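You operate a simulated robot arm through the tools that you are given. There is no shell and no other tool. Be economical: measure what you need, move in short steps, check, and stop when the job is done.

You run a simulated two-armed robot. Do the job below in one go: nothing can be reset, and whatever is moved stays where it is left.

JOB
Draw the tape hook out past 530 MM, measure the white sheet and label it with its length.
Fine: the sheet on the table top; up to the fence, hook closed on it and left there; the label block with that figure stands along the middle crest, at mid-length.

The check looks at the end state, three seconds after you hand in, the way a careful person would. Anything else that was tipped, shoved, dropped, spilled or broken makes it a failure. Flat cloth is picked up by pressing the open fingertips on it (5 to 10 N) and closing them slowly along it; thin cloth reads only 2 to 8 mm in the jaws.

ROBOT AND FRAMES
Two 7-joint arms with two-finger parallel grippers on one trunk, on a base that drives. Base frame: it is fixed to the floor where the robot stands at the start and does not move with it; the origin is under the middle of the robot, x ahead of it, y to its left, z up. Lengths are in mm, angles in rad, forces in N, time in s.
The left shoulder is at the start at [50, 187, 1085], the right one opposite. With the tool pointing down near the work surface each hand reaches from about 100 to 660 mm from the robot's upright axis, wherever it stands, measured 20 degrees to its own side. Places, roughly: tape hook [600, -200, 800]; tape housing [600, -100, 800]; white sheet [750, -1500, 750]. Payload 3.43 kg a hand.
The tool frame of a hand sits at the grasp point between the pads (the TCP): z along the fingers, y along the line on which they close. The tips reach 30 mm beyond it. Largest opening 94 mm; finger width 28, thickness 10; the body of the gripper, 50 by 96 mm, starts 55 mm behind the TCP.
Orientation is that of the tool frame in the base frame, as [roll, pitch, yaw] about the fixed x, y, z axes, in that order (R = Rz(yaw) Ry(pitch) Rx(roll)). With the fingers straight down and closing along the base's y, the tool's x points along the base's -x, its y along +y and its z along -z.

CONTROLS
- The arms move only by the tool move_arm. It takes "left_commands", "right_commands" or both (then of equal length, played together; a hand with none holds still); each is a list of rows, each an object (a shift or turn left out is 0, a gripper value left out holds the last) with "travel": the shift along the tool's x, y, z in mm, a list of three; "angular": the turn, a rotation vector about the tool's x, y, z in rad, a list of three. In form: [{"travel": [x, y, z], "angular": [rx, ry, rz]}, ...]. A call has 1 to 10 rows; each row shifts and turns the commanded pose from where the row before left it, along the tool's axes as they then stand. "left_hand" and "right_hand" are, for a hand that has rows, the opening in per cent of the stroke, from 0 (shut) to 100 (fully open), set as the call begins (left out, the last holds). Each row takes 0.2 s and may step no farther than 50 mm and 0.15 rad from the row before; otherwise, or with a gripper value out of range, the whole call is refused. Where a pose cannot be reached the arm comes as near as it can. A force on the tool above 40 N (or 10 N above the force at the start of the call, whichever is more), or a blocked arm, ends the call early, and 0.2 s more pass. Each finger travels about 153 mm/s and halts on what it meets, pressing with about 37 N; the grip force reading is that of the motor and also rises with nothing between the fingers. The clock runs only during rows and for 0.2 s after the last one: add rows that do not move to give the fingers time. The reply holds the time, the measured pose of the TCP, the force on the tool along the base axes, the opening and the grip force, in the units named above and with some noise, with the torque about the TCP (base axes, N m) and any sound that the robot's microphone picked up.
- Cameras (640 x 400 px; columns grow to the right, rows downward): "scene" is now at [132.3, -55.5, 1250.4]; the picture's right is [-0.58, -0.82, 0.00], its down [-0.48, 0.34, -0.80] and it looks along [0.66, -0.47, -0.59] (base axes); focal length 234 px, centre (320, 200). "left" rides on the left gripper at [76, -14, -102] in its tool frame; the picture's right is [0.18, 0.98, 0.00], its down [-0.75, 0.14, -0.64] and it looks along [-0.63, 0.12, 0.77] (tool axes); focal length 243 px, centre (320, 200). "right" rides on the right gripper at [76, 14, -102] in its tool frame; the picture's right is [-0.18, 0.98, 0.00], its down [-0.75, -0.14, -0.64] and it looks along [-0.63, -0.12, 0.77] (tool axes); focal length 243 px, centre (320, 200).
- camera(camera): a new picture of that camera. No time passes.
- move_column(by): slides the trunk up (or, below 0, down) by that many mm; the arms and the scene camera ride with it, the base frame stays. It gives what a move gives, with no picture.
- base_move(legs): drives the robot by 1 to 6 legs, each [ahead, left, turn to the left] in mm, mm and rad, along the robot's own axes; the way and the turn of a leg run together, so that a leg with both is an arc; at most 1500 mm and 3.142 rad a leg. The arms and the cameras ride along, it lands a little off, and it stops where it bumps. It gives what a move gives.
- aim_head(pan, tilt): turns the head with the scene camera to pan (to the left, within 1.396 rad either way) and tilt (down, from -0.506 to 1.204), counted from straight ahead of the robot. It gives what a move gives.
- pixel_to_xyz(camera, pixels): there is no depth. For up to 12 entries [column, row, z] of the newest picture of that camera ("zoom" is the newest enlarged one), the place [x, y] in the base frame at which the ray of that pixel passes the height z, good to about 2 mm, but the place of the scene camera against the robot may be out by one fixed shift of up to 12 mm in any direction. No time passes.
- zoom(camera, box): a new picture of the part [left, top, right, bottom] of that camera's present view, enlarged. No time passes.
- job_done(): hands the job in; it is judged then, once.

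Work in short steps. Measure before you move; look again where a grasp or a placing could have gone wrong, and mend it. You have 80 turns and 62 pictures in all, those below and enlarged ones among them. Open the grippers and draw the arms clear of the work before you hand the job in, unless the task says otherwise; then end with one line.

The tools are called after "Emit:" as a command line: name --argument value ..., lists and objects as JSON in quotes. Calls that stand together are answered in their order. move_arm: Moves the arms, as the interface text tells. Its arguments: {"type":"object","properties":{"left_commands":{"type":"array"},"left_hand":{"type":"number"},"right_commands":{"type":"array"},"right_hand":{"type":"number"}},"required":[]} The other tools are called the same way: move_column (by) slides the trunk up or down; base_move (legs) drives the base; aim_head (pan, tilt) turns the head that bears the scene camera; camera (camera) takes a picture; pixel_to_xyz (camera, pixels) gives the place at which the rays of pixels pass given heights; zoom (camera, box) takes an enlarged picture of a part of a camera's view; job_done () hands the job in.

At the start:

```text
t: 0.0
left_eef_pos: [342.6, -12.1, 1080.7]
left_tcp_rot: [-3.14, -0.001, -3.141]
left_force: [0.1, -0.1, 0.7]
left_moment: [0.0, 0.02, 0.0]
left_opening: 93.8
left_grip_force: 0.2
right_eef_pos: [310.7, -481.9, 1012.9]
right_tcp_rot: [-3.141, 0.001, -3.141]
right_force: [-0.1, -0.2, -0.2]
right_moment: [-0.02, 0.01, -0.01]
right_opening: 93.8
right_grip_force: 0.1
trunk travel left (down, up): [-300.0, 132.0]
robot x, y, heading: [-0.2, 3.1, -0.0]
head pan, tilt: [-0.618, 0.637]
```

scene: 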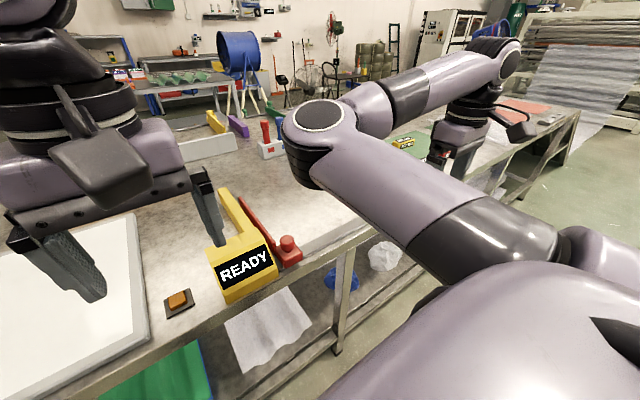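
right: 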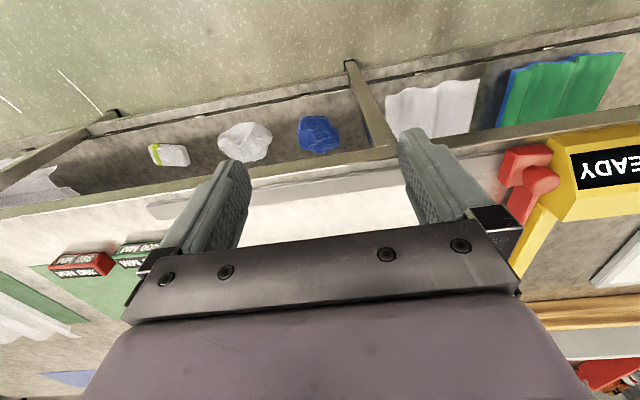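
left: 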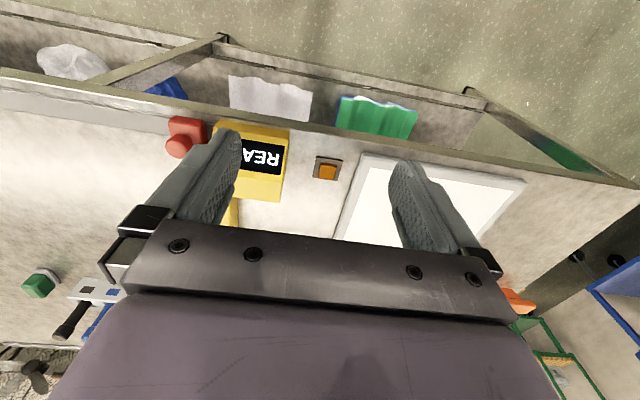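

I start by looking around: the yellow tape housing (READY display) with a red hook is at scene (245,270); I turn the head further right to see the white sheets and label blocks.

Emit:
aim_head --pan -1.2 --tilt 0.6

Emit:
camera --camera "scene"

Emit:
zoom --camera "right" --box '[0, 60, 320, 400]'

```text
t: 1.0
left_eef_pos: [342.7, -12.4, 1080.8]
left_tcp_rot: [3.141, 0.0, 3.141]
left_force: [-0.1, 0.0, 0.0]
left_moment: [-0.04, 0.0, -0.02]
left_opening: 93.9
left_grip_force: 0.1
right_eef_pos: [311.1, -480.9, 1012.0]
right_tcp_rot: [-3.141, -0.001, -3.142]
right_force: [0.0, -0.5, -0.1]
right_moment: [-0.01, -0.02, 0.01]
right_opening: 94.1
right_grip_force: 0.1
trunk travel left (down, up): [-300.0, 132.0]
robot x, y, heading: [-0.5, -0.5, 0.006]
head pan, tilt: [-1.201, 0.6]
```

```text
58 pictures are left
```

scene: 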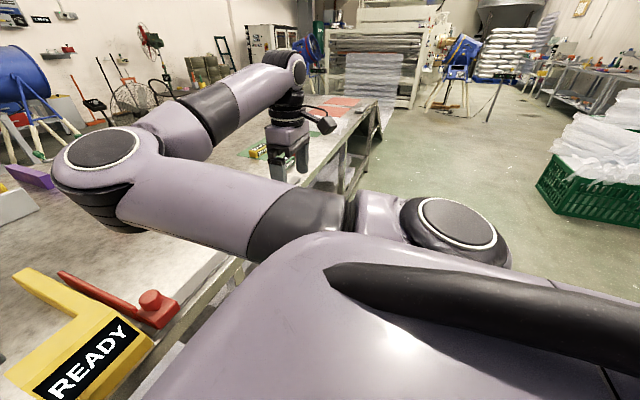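

```text
1.18 times, centred on (160, 230) of right
```

zoom: 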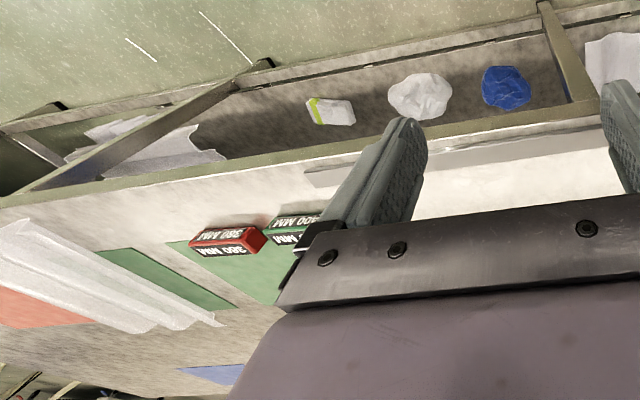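

The right arm blocks the view. I look straight down at the tape zone first, then will drive to the right.

Emit:
aim_head --pan -0.35 --tilt 0.8

Emit:
camera --camera "scene"

```text
t: 2.2
left_eef_pos: [341.0, -11.5, 1081.1]
left_tcp_rot: [3.14, -0.001, 3.141]
left_force: [-0.5, 0.1, 1.2]
left_moment: [0.01, -0.01, 0.01]
left_opening: 94.0
left_grip_force: 0.0
right_eef_pos: [310.5, -482.2, 1012.2]
right_tcp_rot: [-3.141, 0.002, 3.141]
right_force: [-0.7, -0.9, 0.2]
right_moment: [-0.03, -0.01, -0.04]
right_opening: 94.1
right_grip_force: 0.1
trunk travel left (down, up): [-300.0, 132.0]
robot x, y, heading: [1.0, 3.0, -0.0]
head pan, tilt: [-0.351, 0.799]
```

```text
56 pictures are left
```

scene: 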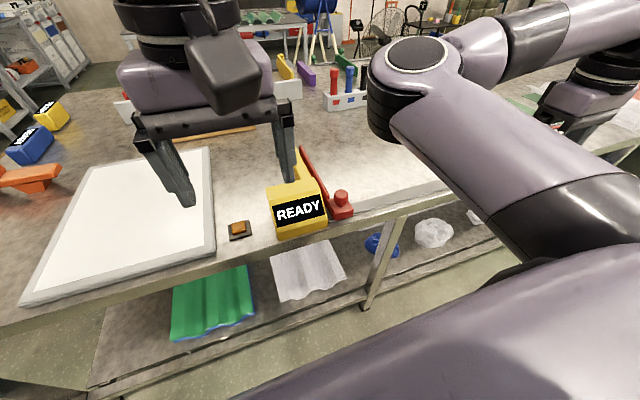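

The tape zone is clear in front. I drive right along the table to see the sheet and labels.

Emit:
base_move --legs '[[0, -1000, 0]]'

Emit:
aim_head --pan 0.3 --tilt 0.7

Emit:
camera --camera "scene"

Emit:
camera --camera "right"

Emit:
camera --camera "left"

```text
t: 11.2
left_eef_pos: [351.5, -1003.5, 1081.7]
left_tcp_rot: [-3.141, 0.0, -3.121]
left_force: [-1.1, -0.2, 0.0]
left_moment: [-0.04, 0.02, -0.02]
left_opening: 93.8
left_grip_force: 0.1
right_eef_pos: [331.5, -1474.1, 1012.6]
right_tcp_rot: [-3.141, -0.001, -3.119]
right_force: [-0.4, 0.8, 0.2]
right_moment: [0.0, 0.01, 0.03]
right_opening: 93.9
right_grip_force: 0.1
trunk travel left (down, up): [-300.0, 132.0]
robot x, y, heading: [9.6, -1002.1, 0.022]
head pan, tilt: [-0.351, 0.799]
```

```text
t: 12.3
left_eef_pos: [352.2, -1002.6, 1081.4]
left_tcp_rot: [3.141, 0.001, -3.121]
left_force: [0.2, 0.0, -0.1]
left_moment: [-0.02, 0.0, -0.03]
left_opening: 93.8
left_grip_force: 0.0
right_eef_pos: [332.3, -1474.4, 1012.6]
right_tcp_rot: [-3.14, -0.001, -3.119]
right_force: [-1.0, -0.5, -0.3]
right_moment: [-0.03, -0.01, -0.01]
right_opening: 93.9
right_grip_force: 0.1
trunk travel left (down, up): [-300.0, 132.0]
robot x, y, heading: [9.5, -997.9, 0.021]
head pan, tilt: [0.3, 0.7]
```

```text
55 pictures are left
```

scene: 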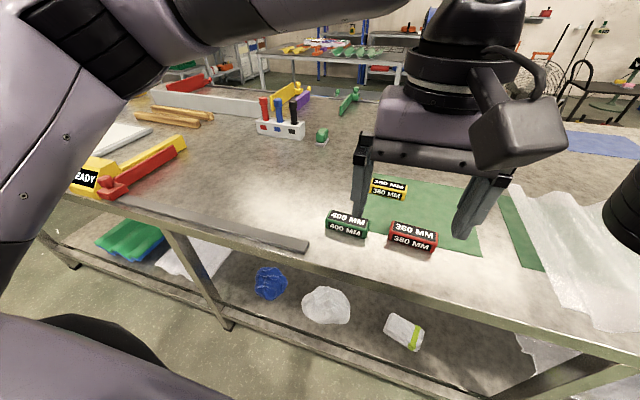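

```text
54 pictures are left
```

right: 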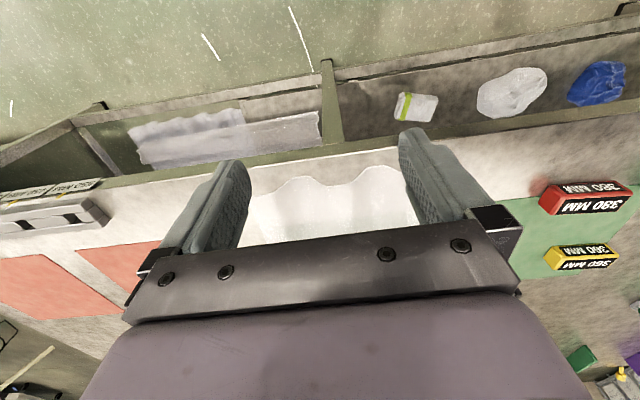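

```text
53 pictures are left
```

left: 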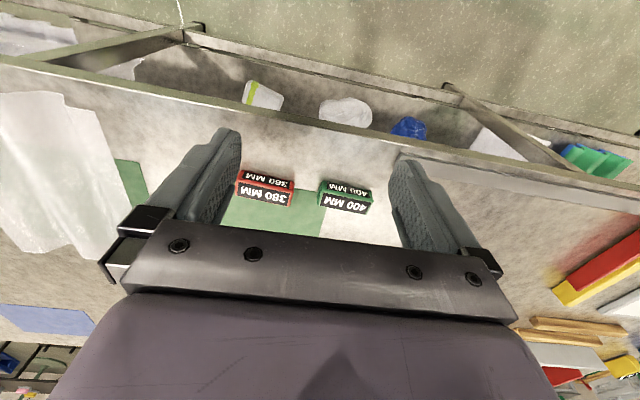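

Label blocks: green 400, red 380, yellow 380/360? near (390,188). More gray labels to the far right. The white sheet starts at right. I pan the head right and look, also zoom on labels.

Emit:
zoom --camera "scene" --box '[300, 160, 480, 272]'

Emit:
aim_head --pan -0.45 --tilt 0.7

Emit:
camera --camera "scene"

```text
3.56 times, centred on (390, 216) of scene
```

zoom: 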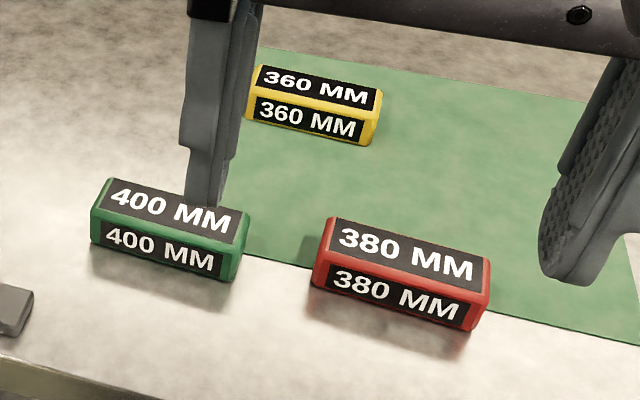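

```text
t: 13.4
left_eef_pos: [351.6, -1002.5, 1081.4]
left_tcp_rot: [-3.14, -0.001, -3.119]
left_force: [-0.2, -0.1, 0.2]
left_moment: [-0.01, -0.03, 0.01]
left_opening: 94.2
left_grip_force: 0.1
right_eef_pos: [331.9, -1473.9, 1013.3]
right_tcp_rot: [-3.141, -0.001, -3.121]
right_force: [0.6, -0.8, 0.0]
right_moment: [0.0, 0.01, 0.0]
right_opening: 94.2
right_grip_force: 0.0
trunk travel left (down, up): [-300.0, 132.0]
robot x, y, heading: [9.9, -998.5, 0.017]
head pan, tilt: [-0.45, 0.7]
```

```text
51 pictures are left
```

scene: 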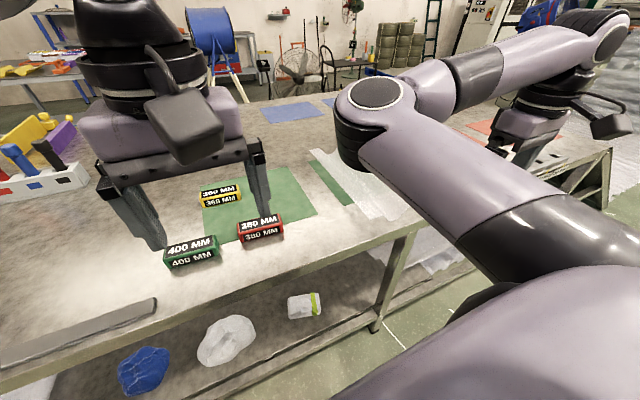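

The sheet hides under the right arm. I drive a further 600 right so the sheet lies ahead.

Emit:
base_move --legs '[[0, -650, -0.02]]'

Emit:
aim_head --pan 0.1 --tilt 0.75

Emit:
camera --camera "scene"

Emit:
camera --camera "left"

```text
t: 19.7
left_eef_pos: [359.2, -1675.4, 1080.6]
left_tcp_rot: [3.141, 0.0, 3.141]
left_force: [0.1, 0.4, 0.9]
left_moment: [0.01, 0.0, 0.03]
left_opening: 93.9
left_grip_force: 0.0
right_eef_pos: [328.3, -2146.1, 1011.5]
right_tcp_rot: [-3.141, -0.001, -3.14]
right_force: [0.7, -0.5, 0.0]
right_moment: [-0.01, 0.04, 0.01]
right_opening: 94.0
right_grip_force: 0.0
trunk travel left (down, up): [-300.0, 132.0]
robot x, y, heading: [17.1, -1663.1, 0.004]
head pan, tilt: [-0.45, 0.7]
```

```text
t: 20.6
left_eef_pos: [358.1, -1676.3, 1082.1]
left_tcp_rot: [-3.14, 0.0, -3.141]
left_force: [-0.2, -0.2, 0.8]
left_moment: [0.01, 0.01, 0.01]
left_opening: 94.0
left_grip_force: 0.0
right_eef_pos: [325.4, -2146.2, 1011.6]
right_tcp_rot: [-3.14, 0.0, 3.141]
right_force: [-0.7, 0.0, -0.6]
right_moment: [-0.02, 0.0, -0.01]
right_opening: 94.0
right_grip_force: 0.0
trunk travel left (down, up): [-300.0, 132.0]
robot x, y, heading: [18.1, -1665.8, -0.002]
head pan, tilt: [0.099, 0.75]
```

```text
50 pictures are left
```

scene: 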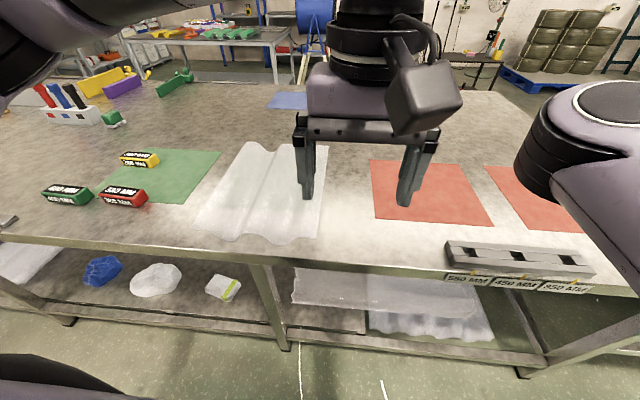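

```text
49 pictures are left
```

left: 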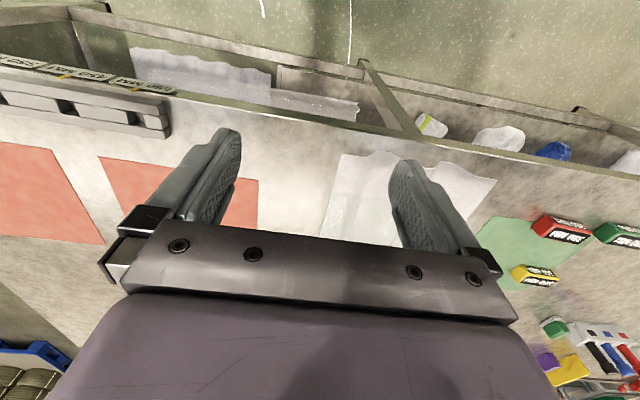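

The corrugated white sheet lies at around (265,190), crests running away from me. I zoom to measure its corners.

Emit:
zoom --camera "scene" --box '[180, 130, 356, 250]'

Emit:
pixel_to_xyz --camera "scene" --pixels '[[244, 143, 750], [332, 147, 750], [194, 226, 750], [320, 240, 750], [300, 247, 750], [0, 236, 750], [139, 158, 790], [68, 194, 790], [122, 196, 790], [445, 244, 790], [590, 262, 790]]'

```text
3.33 times, centred on (268, 190) of scene
```

zoom: 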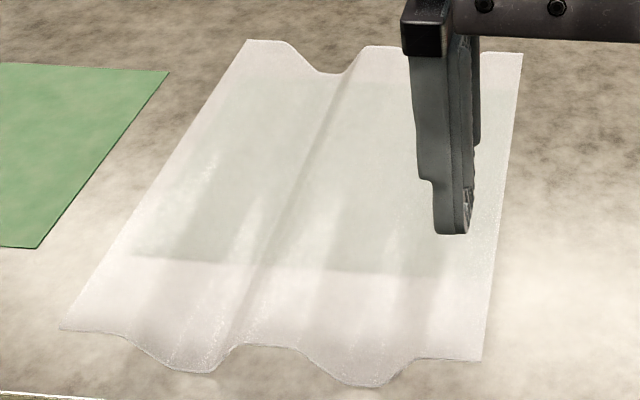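

```text
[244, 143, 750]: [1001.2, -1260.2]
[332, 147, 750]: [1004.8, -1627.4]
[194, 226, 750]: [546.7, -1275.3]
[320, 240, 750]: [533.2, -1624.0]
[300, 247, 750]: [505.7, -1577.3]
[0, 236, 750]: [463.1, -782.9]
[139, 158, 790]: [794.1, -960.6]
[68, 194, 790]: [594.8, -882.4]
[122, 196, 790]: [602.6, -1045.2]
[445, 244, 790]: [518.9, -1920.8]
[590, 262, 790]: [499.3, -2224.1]
```

I check the table's height by intersecting the same red-patch corners from two cameras.

Emit:
pixel_to_xyz --camera "scene" --pixels '[[375, 205, 750], [375, 205, 700], [492, 224, 750], [492, 224, 700], [375, 205, 800], [492, 224, 800]]'

Emit:
pixel_to_xyz --camera "left" --pixels '[[258, 180, 750], [258, 180, 700], [98, 156, 750], [98, 156, 700], [258, 180, 800], [98, 156, 800], [343, 154, 750], [495, 178, 750]]'

Emit:
pixel_to_xyz --camera "zoom" --pixels '[[190, 372, 750], [375, 385, 750], [62, 329, 750], [480, 361, 750], [248, 39, 750], [521, 53, 750], [325, 73, 750], [265, 345, 790], [385, 47, 790], [265, 345, 750], [385, 47, 750]]'

```text
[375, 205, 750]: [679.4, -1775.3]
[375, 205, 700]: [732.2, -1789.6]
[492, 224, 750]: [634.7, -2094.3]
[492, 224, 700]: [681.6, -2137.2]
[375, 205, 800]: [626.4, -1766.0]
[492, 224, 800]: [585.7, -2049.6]
```

```text
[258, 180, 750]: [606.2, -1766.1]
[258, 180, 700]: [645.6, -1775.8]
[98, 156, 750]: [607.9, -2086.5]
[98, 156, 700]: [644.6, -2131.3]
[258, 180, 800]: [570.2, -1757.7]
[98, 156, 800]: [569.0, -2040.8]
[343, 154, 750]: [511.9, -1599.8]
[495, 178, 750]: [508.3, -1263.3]
```

```text
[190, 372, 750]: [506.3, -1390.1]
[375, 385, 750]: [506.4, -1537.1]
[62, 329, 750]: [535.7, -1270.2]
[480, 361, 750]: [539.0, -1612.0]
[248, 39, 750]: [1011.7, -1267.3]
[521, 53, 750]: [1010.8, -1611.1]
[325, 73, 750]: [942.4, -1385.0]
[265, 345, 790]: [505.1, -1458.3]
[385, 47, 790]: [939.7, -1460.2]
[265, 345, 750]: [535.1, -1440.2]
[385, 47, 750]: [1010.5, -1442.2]
```

Near-edge troughs sit at x≈506, far at ≈942; sheet ≈344 wide (y −1270…−1612), crests along x; it must turn 90° to lie between the tape's jaws. Side edges are at crest height, so I'll pinch the right long edge with the right hand pointing +y. First I shift both hands left.

Emit:
move_arm --left_commands '[{"travel": [0, 50, 0]}, {"travel": [0, 50, 0]}, {"travel": [0, 50, 0]}, {"travel": [0, 50, 0]}, {"travel": [0, 50, 0]}, {"travel": [0, 50, 0]}, {"travel": [0, 20, 0]}]' --right_commands '[{"travel": [0, 50, 0]}, {"travel": [0, 50, 0]}, {"travel": [0, 50, 0]}, {"travel": [0, 50, 0]}, {"travel": [0, 50, 0]}, {"travel": [0, 50, 0]}, {"travel": [0, 20, 0]}]'

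Emit:
move_arm --right_commands '[{"travel": [-30, 0, 0], "angular": [-0.142, 0, 0]}, {"travel": [-30, 0, 0], "angular": [-0.142, 0, 0]}, {"travel": [-30, 0, 0], "angular": [-0.142, 0, 0]}, {"travel": [-30, 0, 0], "angular": [-0.142, 0, 0]}, {"travel": [-30, 0, 0], "angular": [-0.142, 0, 0]}, {"travel": [-30, 0, 0], "angular": [-0.142, 0, 0]}, {"travel": [-30, 0, 0], "angular": [-0.142, 0, 0]}, {"travel": [-30, 0, 0], "angular": [-0.142, 0, 0]}, {"travel": [-30, 0, 0], "angular": [-0.142, 0, 0]}, {"travel": [-20, 0, 0]}]' --right_hand 40

Emit:
aim_head --pan 0.0 --tilt 0.75

Emit:
camera --camera "scene"

Emit:
camera --camera "right"

```text
t: 22.2
left_eef_pos: [358.7, -1353.4, 1081.6]
left_tcp_rot: [-3.141, -0.002, -3.141]
left_force: [0.8, 0.4, 0.2]
left_moment: [0.0, 0.0, 0.01]
left_opening: 93.8
left_grip_force: 0.0
right_eef_pos: [294.0, -2067.2, 1019.1]
right_tcp_rot: [-3.14, -0.002, 3.135]
right_force: [0.5, 0.2, -0.3]
right_moment: [-0.01, 0.02, -0.02]
right_opening: 94.0
right_grip_force: 0.1
right hand out of reach, approached as far as the arm can: row 2, 3, 4, 5, 6, 7
trunk travel left (down, up): [-300.0, 132.0]
robot x, y, heading: [15.5, -1665.4, -0.003]
head pan, tilt: [0.099, 0.75]
```

```text
t: 24.4
left_eef_pos: [357.3, -1355.0, 1082.5]
left_tcp_rot: [3.14, 0.001, 3.141]
left_force: [0.0, 0.9, 0.3]
left_moment: [0.01, 0.0, -0.01]
left_opening: 93.9
left_grip_force: 0.1
right_eef_pos: [550.7, -1997.6, 998.3]
right_tcp_rot: [1.872, 0.004, 3.128]
right_force: [0.9, -0.1, -0.1]
right_moment: [0.04, 0.0, 0.03]
right_opening: 37.6
right_grip_force: 0.0
right hand out of reach, approached as far as the arm can: row 8, 9, 10
trunk travel left (down, up): [-300.0, 132.0]
robot x, y, heading: [16.9, -1665.9, -0.001]
head pan, tilt: [0.099, 0.75]
```

```text
t: 25.1
left_eef_pos: [357.6, -1353.4, 1081.5]
left_tcp_rot: [-3.141, 0.0, -3.141]
left_force: [0.2, -0.6, -0.1]
left_moment: [-0.03, -0.02, 0.01]
left_opening: 94.0
left_grip_force: 0.0
right_eef_pos: [549.8, -1999.5, 1000.7]
right_tcp_rot: [1.873, 0.004, 3.128]
right_force: [0.1, 0.2, 0.5]
right_moment: [0.01, -0.02, 0.0]
right_opening: 37.5
right_grip_force: 0.1
trunk travel left (down, up): [-300.0, 132.0]
robot x, y, heading: [17.1, -1666.2, -0.0]
head pan, tilt: [0.0, 0.75]
```

```text
47 pictures are left
```

scene: 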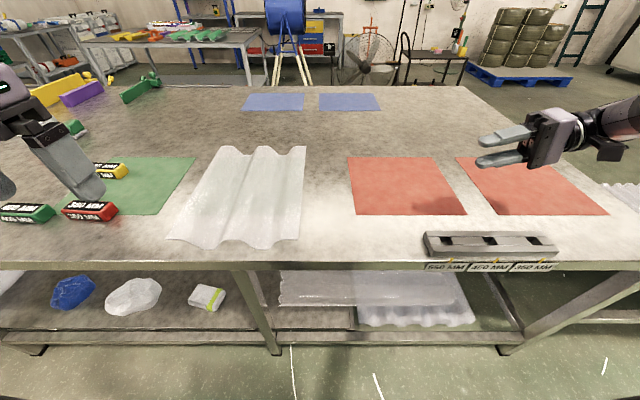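

```text
46 pictures are left
```

right: 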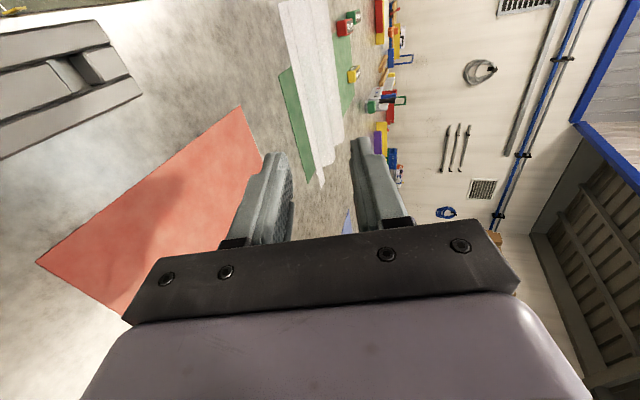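

The hand (538,140) points along +y. I bring it to about (620,−1700,830) just outside the sheet's right edge, then look.

Emit:
move_arm --right_commands '[{"travel": [-9, -9, 42]}, {"travel": [-9, -9, 42]}, {"travel": [-9, -9, 42]}, {"travel": [-9, -9, 42]}, {"travel": [-9, -9, 42]}, {"travel": [-9, -9, 42]}, {"travel": [-9, -9, 42]}, {"travel": [-9, -9, 42]}]'

Emit:
camera --camera "scene"

Emit:
zoom --camera "right" --box '[160, 0, 480, 200]'

```text
t: 26.9
left_eef_pos: [357.0, -1354.6, 1081.9]
left_tcp_rot: [-3.139, 0.0, 3.141]
left_force: [-0.2, -0.5, -0.8]
left_moment: [0.0, -0.01, 0.01]
left_opening: 94.1
left_grip_force: 0.1
right_eef_pos: [614.6, -1698.5, 836.7]
right_tcp_rot: [1.865, 0.0, 3.14]
right_force: [-0.5, 0.1, 0.0]
right_moment: [-0.02, 0.01, -0.03]
right_opening: 37.4
right_grip_force: 0.0
right hand out of reach, approached as far as the arm can: row 8
trunk travel left (down, up): [-300.0, 132.0]
robot x, y, heading: [17.2, -1664.5, -0.002]
head pan, tilt: [0.0, 0.75]
```

```text
45 pictures are left
```

scene: 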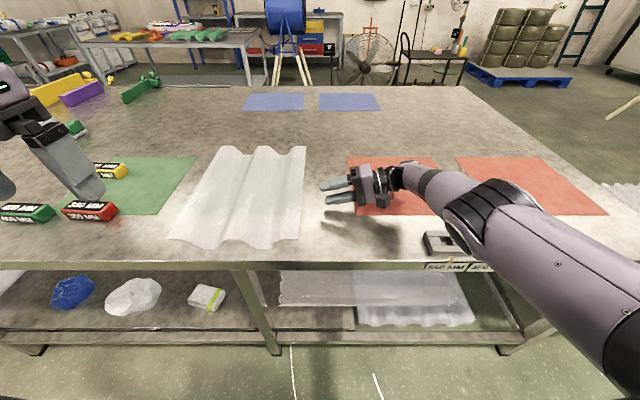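

```text
2.00 times, centred on (320, 100) of right
```

zoom: 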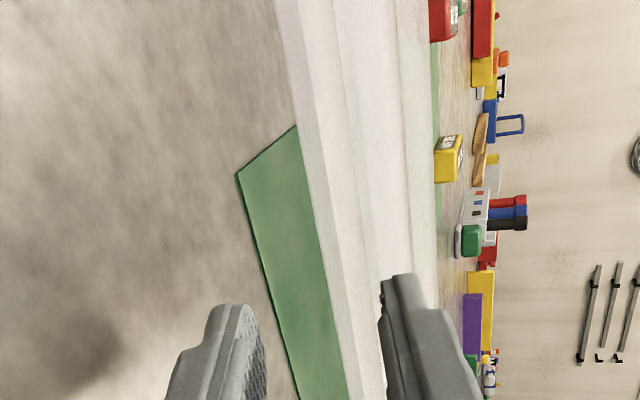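

I triangulate the right edge's height with both cameras.

Emit:
pixel_to_xyz --camera "zoom" --pixels '[[296, 125, 740], [296, 125, 760], [296, 125, 780], [296, 125, 800], [335, 310, 760], [335, 310, 780], [335, 310, 800], [237, 175, 720], [237, 175, 740], [237, 175, 760], [237, 175, 780]]'

Emit:
pixel_to_xyz --camera "scene" --pixels '[[303, 240, 740], [303, 240, 760], [303, 240, 780], [303, 240, 800], [306, 147, 760], [306, 147, 780], [306, 147, 800], [304, 205, 760], [304, 205, 780], [304, 205, 800], [232, 248, 740], [232, 248, 760]]'

Emit:
zoom --camera "scene" --box '[220, 130, 420, 255]'

```text
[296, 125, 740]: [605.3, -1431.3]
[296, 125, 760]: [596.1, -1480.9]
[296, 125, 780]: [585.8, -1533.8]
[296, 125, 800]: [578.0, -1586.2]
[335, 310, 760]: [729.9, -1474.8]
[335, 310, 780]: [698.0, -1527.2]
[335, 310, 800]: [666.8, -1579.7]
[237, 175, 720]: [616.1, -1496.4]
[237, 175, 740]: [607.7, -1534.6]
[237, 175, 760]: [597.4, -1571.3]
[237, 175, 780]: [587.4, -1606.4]
```

```text
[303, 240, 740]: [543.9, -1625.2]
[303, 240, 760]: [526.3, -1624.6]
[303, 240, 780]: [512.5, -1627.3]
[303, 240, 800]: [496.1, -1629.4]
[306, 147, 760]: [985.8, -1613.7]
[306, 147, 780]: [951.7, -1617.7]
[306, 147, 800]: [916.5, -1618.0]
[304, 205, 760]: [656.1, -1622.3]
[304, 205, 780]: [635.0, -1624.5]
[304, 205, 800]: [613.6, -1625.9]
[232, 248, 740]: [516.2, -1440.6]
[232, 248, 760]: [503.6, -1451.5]
```

```text
3.20 times, centred on (320, 192) of scene
```

zoom: 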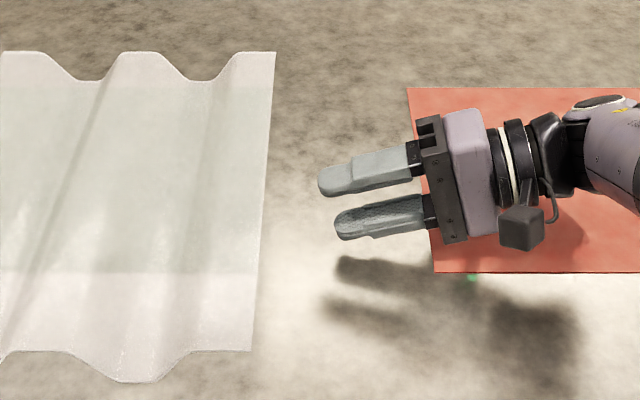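

Edge comes out at z≈812, table ≈783. I tilt the hand a bit more, close to ~20 mm opening and approach to y≈−1665, z≈824.

Emit:
move_arm --right_commands '[{"angular": [0.12, 0, 0], "travel": [15, 0, 0]}, {"travel": [0, 2, 18]}, {"travel": [0, 0, 18]}, {"travel": [0, 0, 0]}]' --right_hand 22

Emit:
zoom --camera "right" --box '[160, 0, 480, 200]'

```text
t: 27.9
left_eef_pos: [358.9, -1355.0, 1081.7]
left_tcp_rot: [3.142, 0.0, -3.141]
left_force: [0.2, -0.2, -0.5]
left_moment: [0.02, 0.01, -0.02]
left_opening: 94.0
left_grip_force: 0.0
right_eef_pos: [601.1, -1666.5, 825.0]
right_tcp_rot: [1.983, -0.001, -3.14]
right_force: [0.2, -1.3, 0.2]
right_moment: [0.0, -0.02, 0.04]
right_opening: 21.1
right_grip_force: 0.1
trunk travel left (down, up): [-300.0, 132.0]
robot x, y, heading: [17.3, -1664.1, -0.005]
head pan, tilt: [0.0, 0.75]
```

```text
2.00 times, centred on (320, 100) of right
```

zoom: 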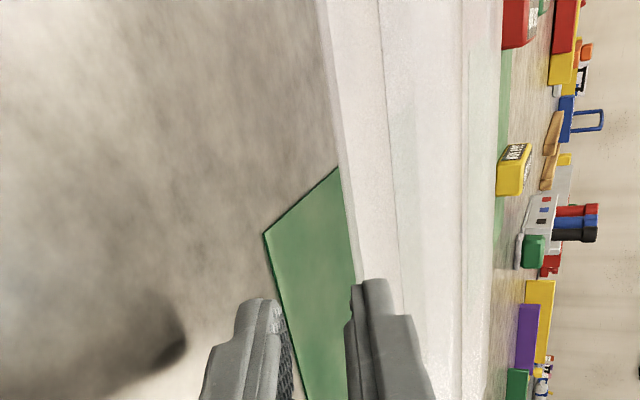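

I re-triangulate the edge from this nearer view.

Emit:
pixel_to_xyz --camera "zoom" --pixels '[[340, 170, 790], [340, 170, 800], [340, 170, 810], [340, 170, 820], [353, 255, 790], [353, 255, 800], [353, 255, 810], [353, 255, 820], [264, 234, 760], [264, 234, 770], [264, 234, 780], [264, 234, 790]]'

```text
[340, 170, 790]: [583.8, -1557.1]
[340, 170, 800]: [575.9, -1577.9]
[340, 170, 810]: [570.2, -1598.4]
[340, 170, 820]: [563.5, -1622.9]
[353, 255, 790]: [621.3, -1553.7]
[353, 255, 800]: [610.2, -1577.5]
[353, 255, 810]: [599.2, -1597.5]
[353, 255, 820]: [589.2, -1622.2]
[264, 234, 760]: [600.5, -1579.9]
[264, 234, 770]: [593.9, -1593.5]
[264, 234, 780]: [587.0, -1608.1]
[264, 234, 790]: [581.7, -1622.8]
```

Edge z ≈ 815–820, so the hand at z 825 is right. I open slightly to 28 % and move horizontally +y 34 mm to straddle the edge.

Emit:
move_arm --right_commands '[{"travel": [0, 4.6, 10.4]}, {"travel": [0, 4.6, 10.4]}, {"travel": [0, 4.6, 10.4]}, {"travel": [0, 0, 0]}]' --right_hand 28

Emit:
zoom --camera "scene" --box '[240, 160, 400, 260]'

Emit:
zoom --camera "right" --box '[240, 50, 400, 200]'

```text
t: 28.9
left_eef_pos: [358.8, -1354.8, 1082.2]
left_tcp_rot: [-3.141, 0.0, 3.141]
left_force: [0.3, 0.5, 0.2]
left_moment: [-0.01, -0.01, 0.01]
left_opening: 94.0
left_grip_force: 0.1
right_eef_pos: [601.7, -1630.9, 822.6]
right_tcp_rot: [1.983, -0.001, -3.141]
right_force: [-0.4, 0.7, 0.3]
right_moment: [0.03, -0.02, 0.0]
right_opening: 26.5
right_grip_force: 0.2
trunk travel left (down, up): [-300.0, 132.0]
robot x, y, heading: [19.2, -1663.0, 0.003]
head pan, tilt: [0.0, 0.75]
```

```text
4.00 times, centred on (320, 210) of scene
```

zoom: 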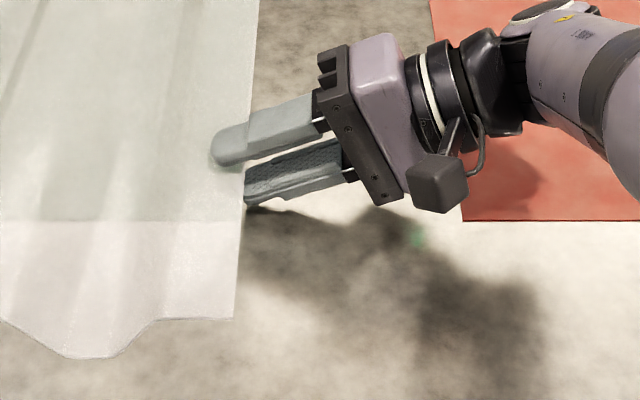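

```text
2.67 times, centred on (320, 125) of right
```

zoom: 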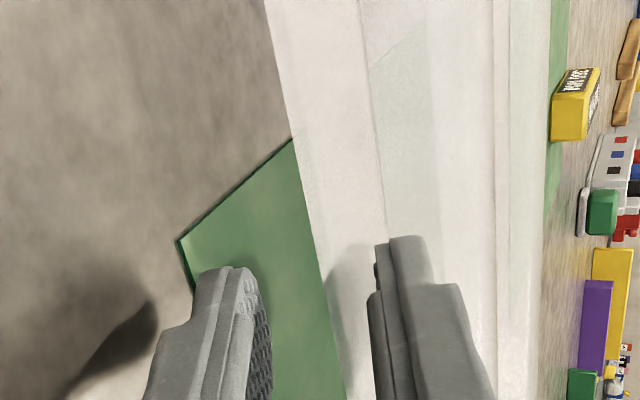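

The upper finger is above and the lower beneath the sheet's edge. I advance 8 mm more and close.

Emit:
move_arm --right_commands '[{"travel": [0, 3, 7.5]}]'

Emit:
move_arm --right_commands '[{"travel": [0, 0, 0]}, {"travel": [0, 0, 0]}, {"travel": [0, 0, 0]}]' --right_hand 0

Emit:
zoom --camera "scene" --box '[160, 120, 416, 280]'

```text
t: 29.3
left_eef_pos: [358.1, -1355.5, 1082.1]
left_tcp_rot: [3.141, 0.001, -3.141]
left_force: [-0.2, 0.1, 0.6]
left_moment: [-0.01, 0.0, 0.01]
left_opening: 93.8
left_grip_force: 0.0
right_eef_pos: [599.6, -1623.6, 824.5]
right_tcp_rot: [1.984, 0.0, -3.142]
right_force: [-0.1, -0.1, -0.4]
right_moment: [0.0, -0.02, 0.02]
right_opening: 26.3
right_grip_force: 0.2
trunk travel left (down, up): [-300.0, 132.0]
robot x, y, heading: [19.3, -1666.1, -0.002]
head pan, tilt: [0.0, 0.75]
```

```text
t: 30.1
left_eef_pos: [357.1, -1354.4, 1081.9]
left_tcp_rot: [3.142, 0.0, 3.141]
left_force: [-1.0, 0.1, 1.0]
left_moment: [-0.02, 0.01, -0.03]
left_opening: 94.0
left_grip_force: 0.0
right_eef_pos: [600.3, -1622.7, 825.0]
right_tcp_rot: [1.982, 0.001, -3.14]
right_force: [-0.6, -0.7, 3.7]
right_moment: [1.01, 0.52, 0.02]
right_opening: 19.3
right_grip_force: 36.7
trunk travel left (down, up): [-300.0, 132.0]
robot x, y, heading: [19.9, -1663.9, -0.0]
head pan, tilt: [0.0, 0.75]
```

```text
2.50 times, centred on (288, 200) of scene
```

zoom: 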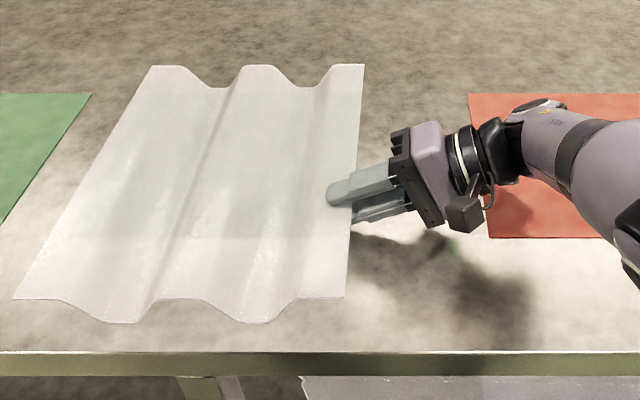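

Grip reads 19 mm opening, 37 N on the wedged edge. I lift 20 mm and begin swinging the hand clockwise about the vertical.

Emit:
move_arm --right_commands '[{"travel": [0, 18.3, -8]}, {"travel": [0, 0, 0]}]'

Emit:
move_arm --right_commands '[{"travel": [4, 2.8, 6.4], "angular": [0, -0.131, 0.0575]}, {"travel": [5, 2.6, 5.8], "angular": [0, -0.131, 0.0575]}, {"travel": [5.8, 2.2, 5.1], "angular": [0, -0.131, 0.0575]}]'

Emit:
zoom --camera "scene" --box '[160, 120, 416, 280]'

```text
t: 30.7
left_eef_pos: [357.9, -1355.7, 1082.0]
left_tcp_rot: [-3.14, 0.0, -3.141]
left_force: [0.1, 0.1, 0.3]
left_moment: [0.01, -0.05, -0.01]
left_opening: 93.9
left_grip_force: 0.1
right_eef_pos: [601.1, -1628.3, 844.3]
right_tcp_rot: [1.985, 0.0, 3.135]
right_force: [-0.3, -1.1, 2.6]
right_moment: [0.62, -0.43, -0.22]
right_opening: 17.1
right_grip_force: 36.9
trunk travel left (down, up): [-300.0, 132.0]
robot x, y, heading: [16.2, -1664.5, 0.0]
head pan, tilt: [0.0, 0.75]
```

```text
t: 31.5
left_eef_pos: [356.5, -1355.4, 1082.1]
left_tcp_rot: [3.14, 0.001, -3.141]
left_force: [0.5, -0.2, 0.1]
left_moment: [0.0, 0.0, 0.01]
left_opening: 94.1
left_grip_force: 0.1
right_eef_pos: [668.2, -1622.8, 822.5]
right_tcp_rot: [1.981, 0.002, 2.698]
right_force: [-1.6, -0.7, 4.1]
right_moment: [1.1, 0.28, 0.34]
right_opening: 18.4
right_grip_force: 37.0
right hand out of reach, approached as far as the arm can: row 1, 2, 3
trunk travel left (down, up): [-300.0, 132.0]
robot x, y, heading: [15.1, -1665.3, -0.004]
head pan, tilt: [0.0, 0.75]
```

```text
2.50 times, centred on (288, 200) of scene
```

zoom: 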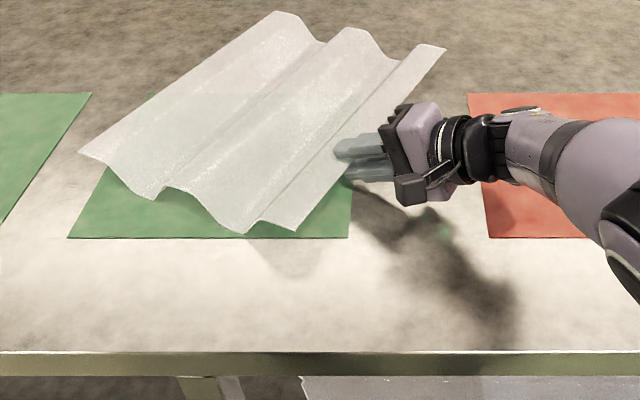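

The sheet turns with the hand, but the arm runs out of reach; I let the grip point travel rightward (−y) as it swings. First half now.

Emit:
move_arm --right_commands '[{"travel": [-1.1, -0.6, -7.7], "angular": [0, -0.129, 0.0567]}, {"travel": [-2.1, -0.5, -7.5], "angular": [0, -0.129, 0.0567]}, {"travel": [-3.1, -0.4, -7.2], "angular": [0, -0.129, 0.0567]}, {"travel": [-4, -0.2, -6.8], "angular": [0, -0.129, 0.0567]}]'

Emit:
zoom --camera "scene" --box '[160, 100, 480, 300]'

```text
t: 32.5
left_eef_pos: [356.2, -1354.6, 1083.3]
left_tcp_rot: [3.141, 0.003, 3.14]
left_force: [-0.3, 0.2, -0.4]
left_moment: [-0.01, 0.01, -0.02]
left_opening: 94.1
left_grip_force: 0.0
right_eef_pos: [735.9, -1656.0, 814.1]
right_tcp_rot: [1.964, 0.013, 2.135]
right_force: [-5.2, 3.2, 17.9]
right_moment: [0.71, -0.87, 1.01]
right_opening: 20.5
right_grip_force: 37.1
right hand out of reach, approached as far as the arm can: row 1, 2, 3, 4
trunk travel left (down, up): [-300.0, 132.0]
robot x, y, heading: [19.3, -1662.8, 0.001]
head pan, tilt: [0.0, 0.75]
```

```text
2.00 times, centred on (320, 200) of scene
```

zoom: 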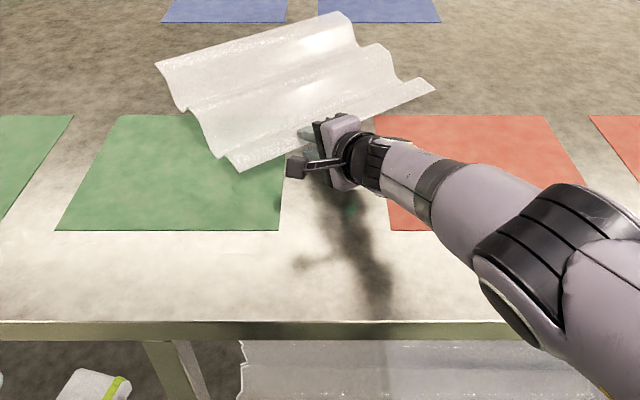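

Rotated ~57°, but the wrist is at a limit and drifts outward/down (force 18 N up). I lift the hand, then lower the trunk so the forearm is more level.

Emit:
move_arm --right_commands '[{"travel": [0, 30.5, -13.4]}, {"travel": [0, 30.5, -13.4]}, {"travel": [0, 30.5, -13.4]}, {"travel": [0, 30.5, -13.4]}]'

Emit:
move_column --by -100

```text
t: 33.5
left_eef_pos: [357.3, -1354.8, 1083.1]
left_tcp_rot: [-3.141, 0.003, -3.141]
left_force: [0.3, 1.0, -0.8]
left_moment: [-0.06, -0.03, 0.0]
left_opening: 93.9
left_grip_force: 0.1
right_eef_pos: [758.4, -1683.9, 895.0]
right_tcp_rot: [1.982, 0.001, 2.136]
right_force: [-1.9, -0.1, 2.3]
right_moment: [-0.4, -0.72, -0.34]
right_opening: 12.4
right_grip_force: 36.7
right hand out of reach, approached as far as the arm can: row 1, 2, 3, 4
trunk travel left (down, up): [-300.0, 132.0]
robot x, y, heading: [17.5, -1666.4, 0.001]
head pan, tilt: [0.0, 0.75]
```

```text
t: 34.8
left_eef_pos: [357.6, -1356.1, 981.3]
left_tcp_rot: [-3.141, 0.001, -3.141]
left_force: [0.3, 0.6, 0.3]
left_moment: [-0.02, -0.01, 0.07]
left_opening: 94.0
left_grip_force: 0.0
right_eef_pos: [763.1, -1684.3, 808.8]
right_tcp_rot: [1.96, 0.004, 2.139]
right_force: [2.8, 2.7, 9.0]
right_moment: [0.4, -0.46, 0.2]
right_opening: 16.4
right_grip_force: 37.0
trunk travel left (down, up): [-200.0, 231.0]
robot x, y, heading: [18.1, -1665.4, 0.002]
head pan, tilt: [0.0, 0.75]
stopped: the force on the tool passed its limit at 42 N (the readings are from after the stop); the commanded pose is now the measured one
```

I lift again after the trunk drop and then rotate/retract to test the reach.

Emit:
move_arm --right_commands '[{"travel": [0, 36, -16]}, {"travel": [0, 36, -16]}, {"travel": [0, 36, -16]}]'

Emit:
move_arm --right_commands '[{"travel": [0, -10, -24]}, {"travel": [0, -10, -24]}, {"travel": [0, -10, -24]}, {"travel": [0, -10, -24]}]'

Emit:
camera --camera "scene"

```text
t: 35.6
left_eef_pos: [357.4, -1356.5, 983.6]
left_tcp_rot: [3.14, 0.001, 3.142]
left_force: [-1.0, 0.9, -0.2]
left_moment: [-0.02, -0.02, 0.02]
left_opening: 93.9
left_grip_force: 0.0
right_eef_pos: [751.1, -1772.0, 900.5]
right_tcp_rot: [1.968, -0.007, 2.111]
right_force: [-0.8, -0.3, 1.6]
right_moment: [-0.31, -0.48, -0.23]
right_opening: 11.1
right_grip_force: 37.3
right hand out of reach, approached as far as the arm can: row 1, 2, 3
trunk travel left (down, up): [-200.0, 231.0]
robot x, y, heading: [19.2, -1662.4, -0.002]
head pan, tilt: [0.0, 0.75]
```

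```text
t: 36.8
left_eef_pos: [358.2, -1354.9, 981.8]
left_tcp_rot: [3.141, 0.0, 3.141]
left_force: [-0.4, -0.3, -0.6]
left_moment: [0.0, 0.0, -0.02]
left_opening: 94.0
left_grip_force: 0.0
right_eef_pos: [688.0, -1856.6, 893.6]
right_tcp_rot: [1.976, -0.029, 2.09]
right_force: [-0.1, 0.1, 0.3]
right_moment: [-0.19, -0.26, 0.1]
right_opening: 11.1
right_grip_force: 36.4
right hand out of reach, approached as far as the arm can: row 1, 2, 3, 4
trunk travel left (down, up): [-200.0, 231.0]
robot x, y, heading: [17.5, -1666.0, -0.0]
head pan, tilt: [0.0, 0.75]
stopped in row 4 (right hand): the arm was blocked; the commanded pose is now the measured one
```

```text
36 pictures are left
```

scene: 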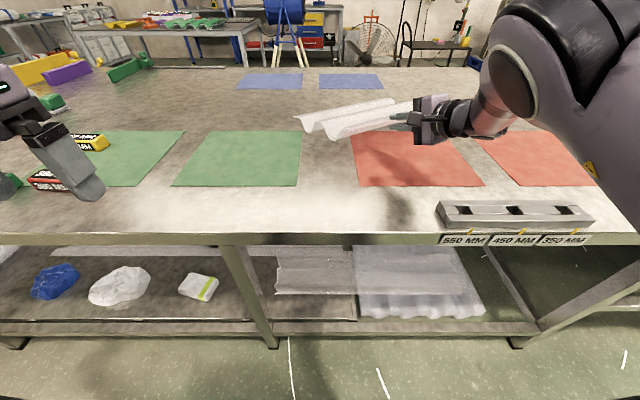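

The sheet is now carried freely in the air. I let the base supply the remaining rotation: raise trunk 60, drive left 600, turn right 0.52, so it can be set down with crests along y.

Emit:
move_column --by 60

Emit:
base_move --legs '[[30, 606, 0], [0, 0, -0.52]]'

Emit:
aim_head --pan -0.2 --tilt 0.7

Emit:
camera --camera "scene"

```text
t: 37.8
left_eef_pos: [357.5, -1354.5, 1042.4]
left_tcp_rot: [-3.141, 0.001, -3.141]
left_force: [0.3, 0.3, -0.2]
left_moment: [0.0, -0.01, 0.04]
left_opening: 93.8
left_grip_force: 0.1
right_eef_pos: [688.4, -1856.3, 954.4]
right_tcp_rot: [1.977, -0.028, 2.092]
right_force: [-0.4, -0.7, -0.6]
right_moment: [-0.1, -0.05, -0.08]
right_opening: 11.1
right_grip_force: 37.0
trunk travel left (down, up): [-260.0, 171.0]
robot x, y, heading: [16.9, -1667.5, -0.001]
head pan, tilt: [0.0, 0.75]
```

```text
t: 45.0
left_eef_pos: [494.1, -959.0, 1041.6]
left_tcp_rot: [-3.14, 0.0, 2.626]
left_force: [-0.1, 0.0, -0.4]
left_moment: [0.01, 0.01, 0.03]
left_opening: 94.1
left_grip_force: 0.0
right_eef_pos: [535.9, -1558.1, 955.8]
right_tcp_rot: [1.975, -0.028, 1.576]
right_force: [0.2, 0.3, -0.4]
right_moment: [-0.07, 0.11, -0.02]
right_opening: 11.2
right_grip_force: 37.8
trunk travel left (down, up): [-260.0, 171.0]
robot x, y, heading: [44.2, -1063.0, -0.516]
head pan, tilt: [0.0, 0.75]
```

```text
t: 45.7
left_eef_pos: [494.4, -958.3, 1043.6]
left_tcp_rot: [-3.141, 0.0, 2.626]
left_force: [-0.5, 0.2, 0.1]
left_moment: [-0.01, 0.01, 0.0]
left_opening: 94.2
left_grip_force: 0.0
right_eef_pos: [535.0, -1559.0, 953.8]
right_tcp_rot: [1.974, -0.03, 1.573]
right_force: [-0.5, 0.2, -1.4]
right_moment: [-0.04, 0.07, 0.02]
right_opening: 10.9
right_grip_force: 36.7
trunk travel left (down, up): [-260.0, 171.0]
robot x, y, heading: [48.0, -1060.3, -0.515]
head pan, tilt: [-0.201, 0.7]
```

```text
35 pictures are left
```

scene: 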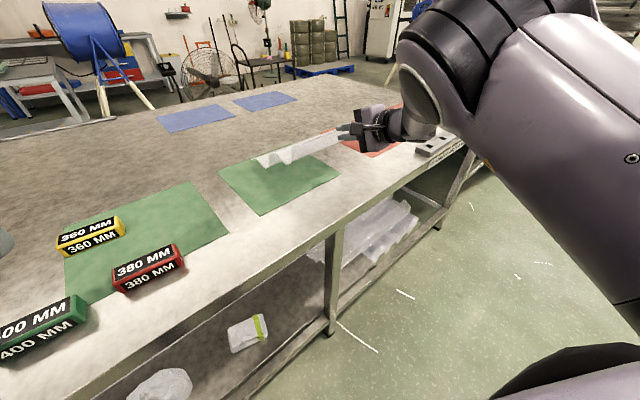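

I zoom in to see the sheet's attitude.

Emit:
zoom --camera "scene" --box '[220, 80, 460, 230]'

Emit:
camera --camera "right"

```text
2.67 times, centred on (340, 155) of scene
```

zoom: 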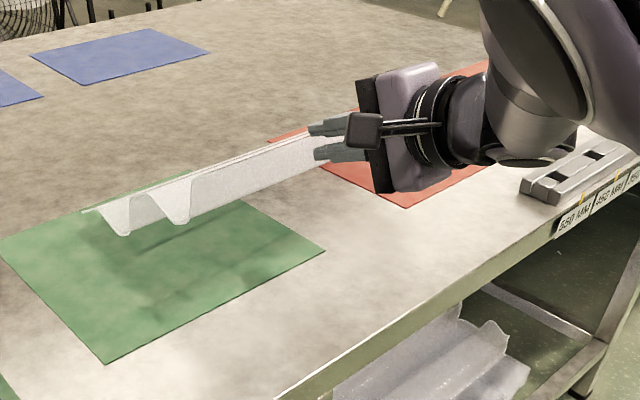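

```text
33 pictures are left
```

right: 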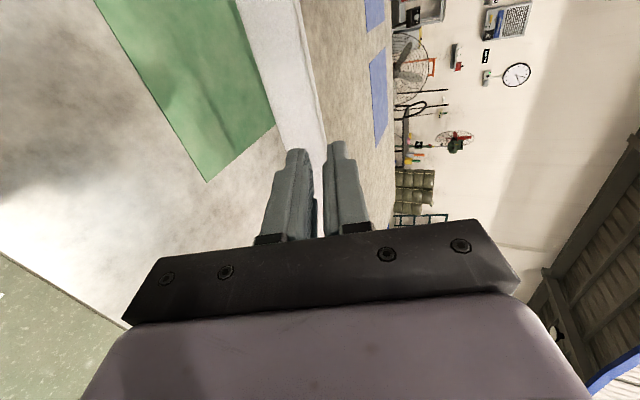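

Near edge now runs along y. I lower the trunk 110 mm to set it down.

Emit:
move_column --by -110

Emit:
zoom --camera "scene" --box '[220, 80, 460, 230]'

```text
t: 47.2
left_eef_pos: [493.9, -959.9, 932.1]
left_tcp_rot: [-3.141, 0.0, 2.627]
left_force: [0.3, -1.3, -1.0]
left_moment: [0.0, 0.0, -0.01]
left_opening: 93.7
left_grip_force: 0.0
right_eef_pos: [533.8, -1558.5, 844.4]
right_tcp_rot: [1.975, -0.028, 1.575]
right_force: [0.1, 0.0, 0.6]
right_moment: [0.06, 0.03, 0.01]
right_opening: 0.1
right_grip_force: 33.1
trunk travel left (down, up): [-150.0, 281.0]
robot x, y, heading: [44.3, -1061.0, -0.517]
head pan, tilt: [-0.201, 0.7]
```

```text
2.67 times, centred on (340, 155) of scene
```

zoom: 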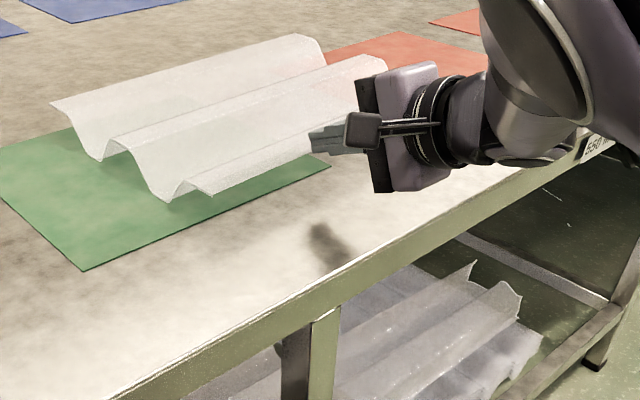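

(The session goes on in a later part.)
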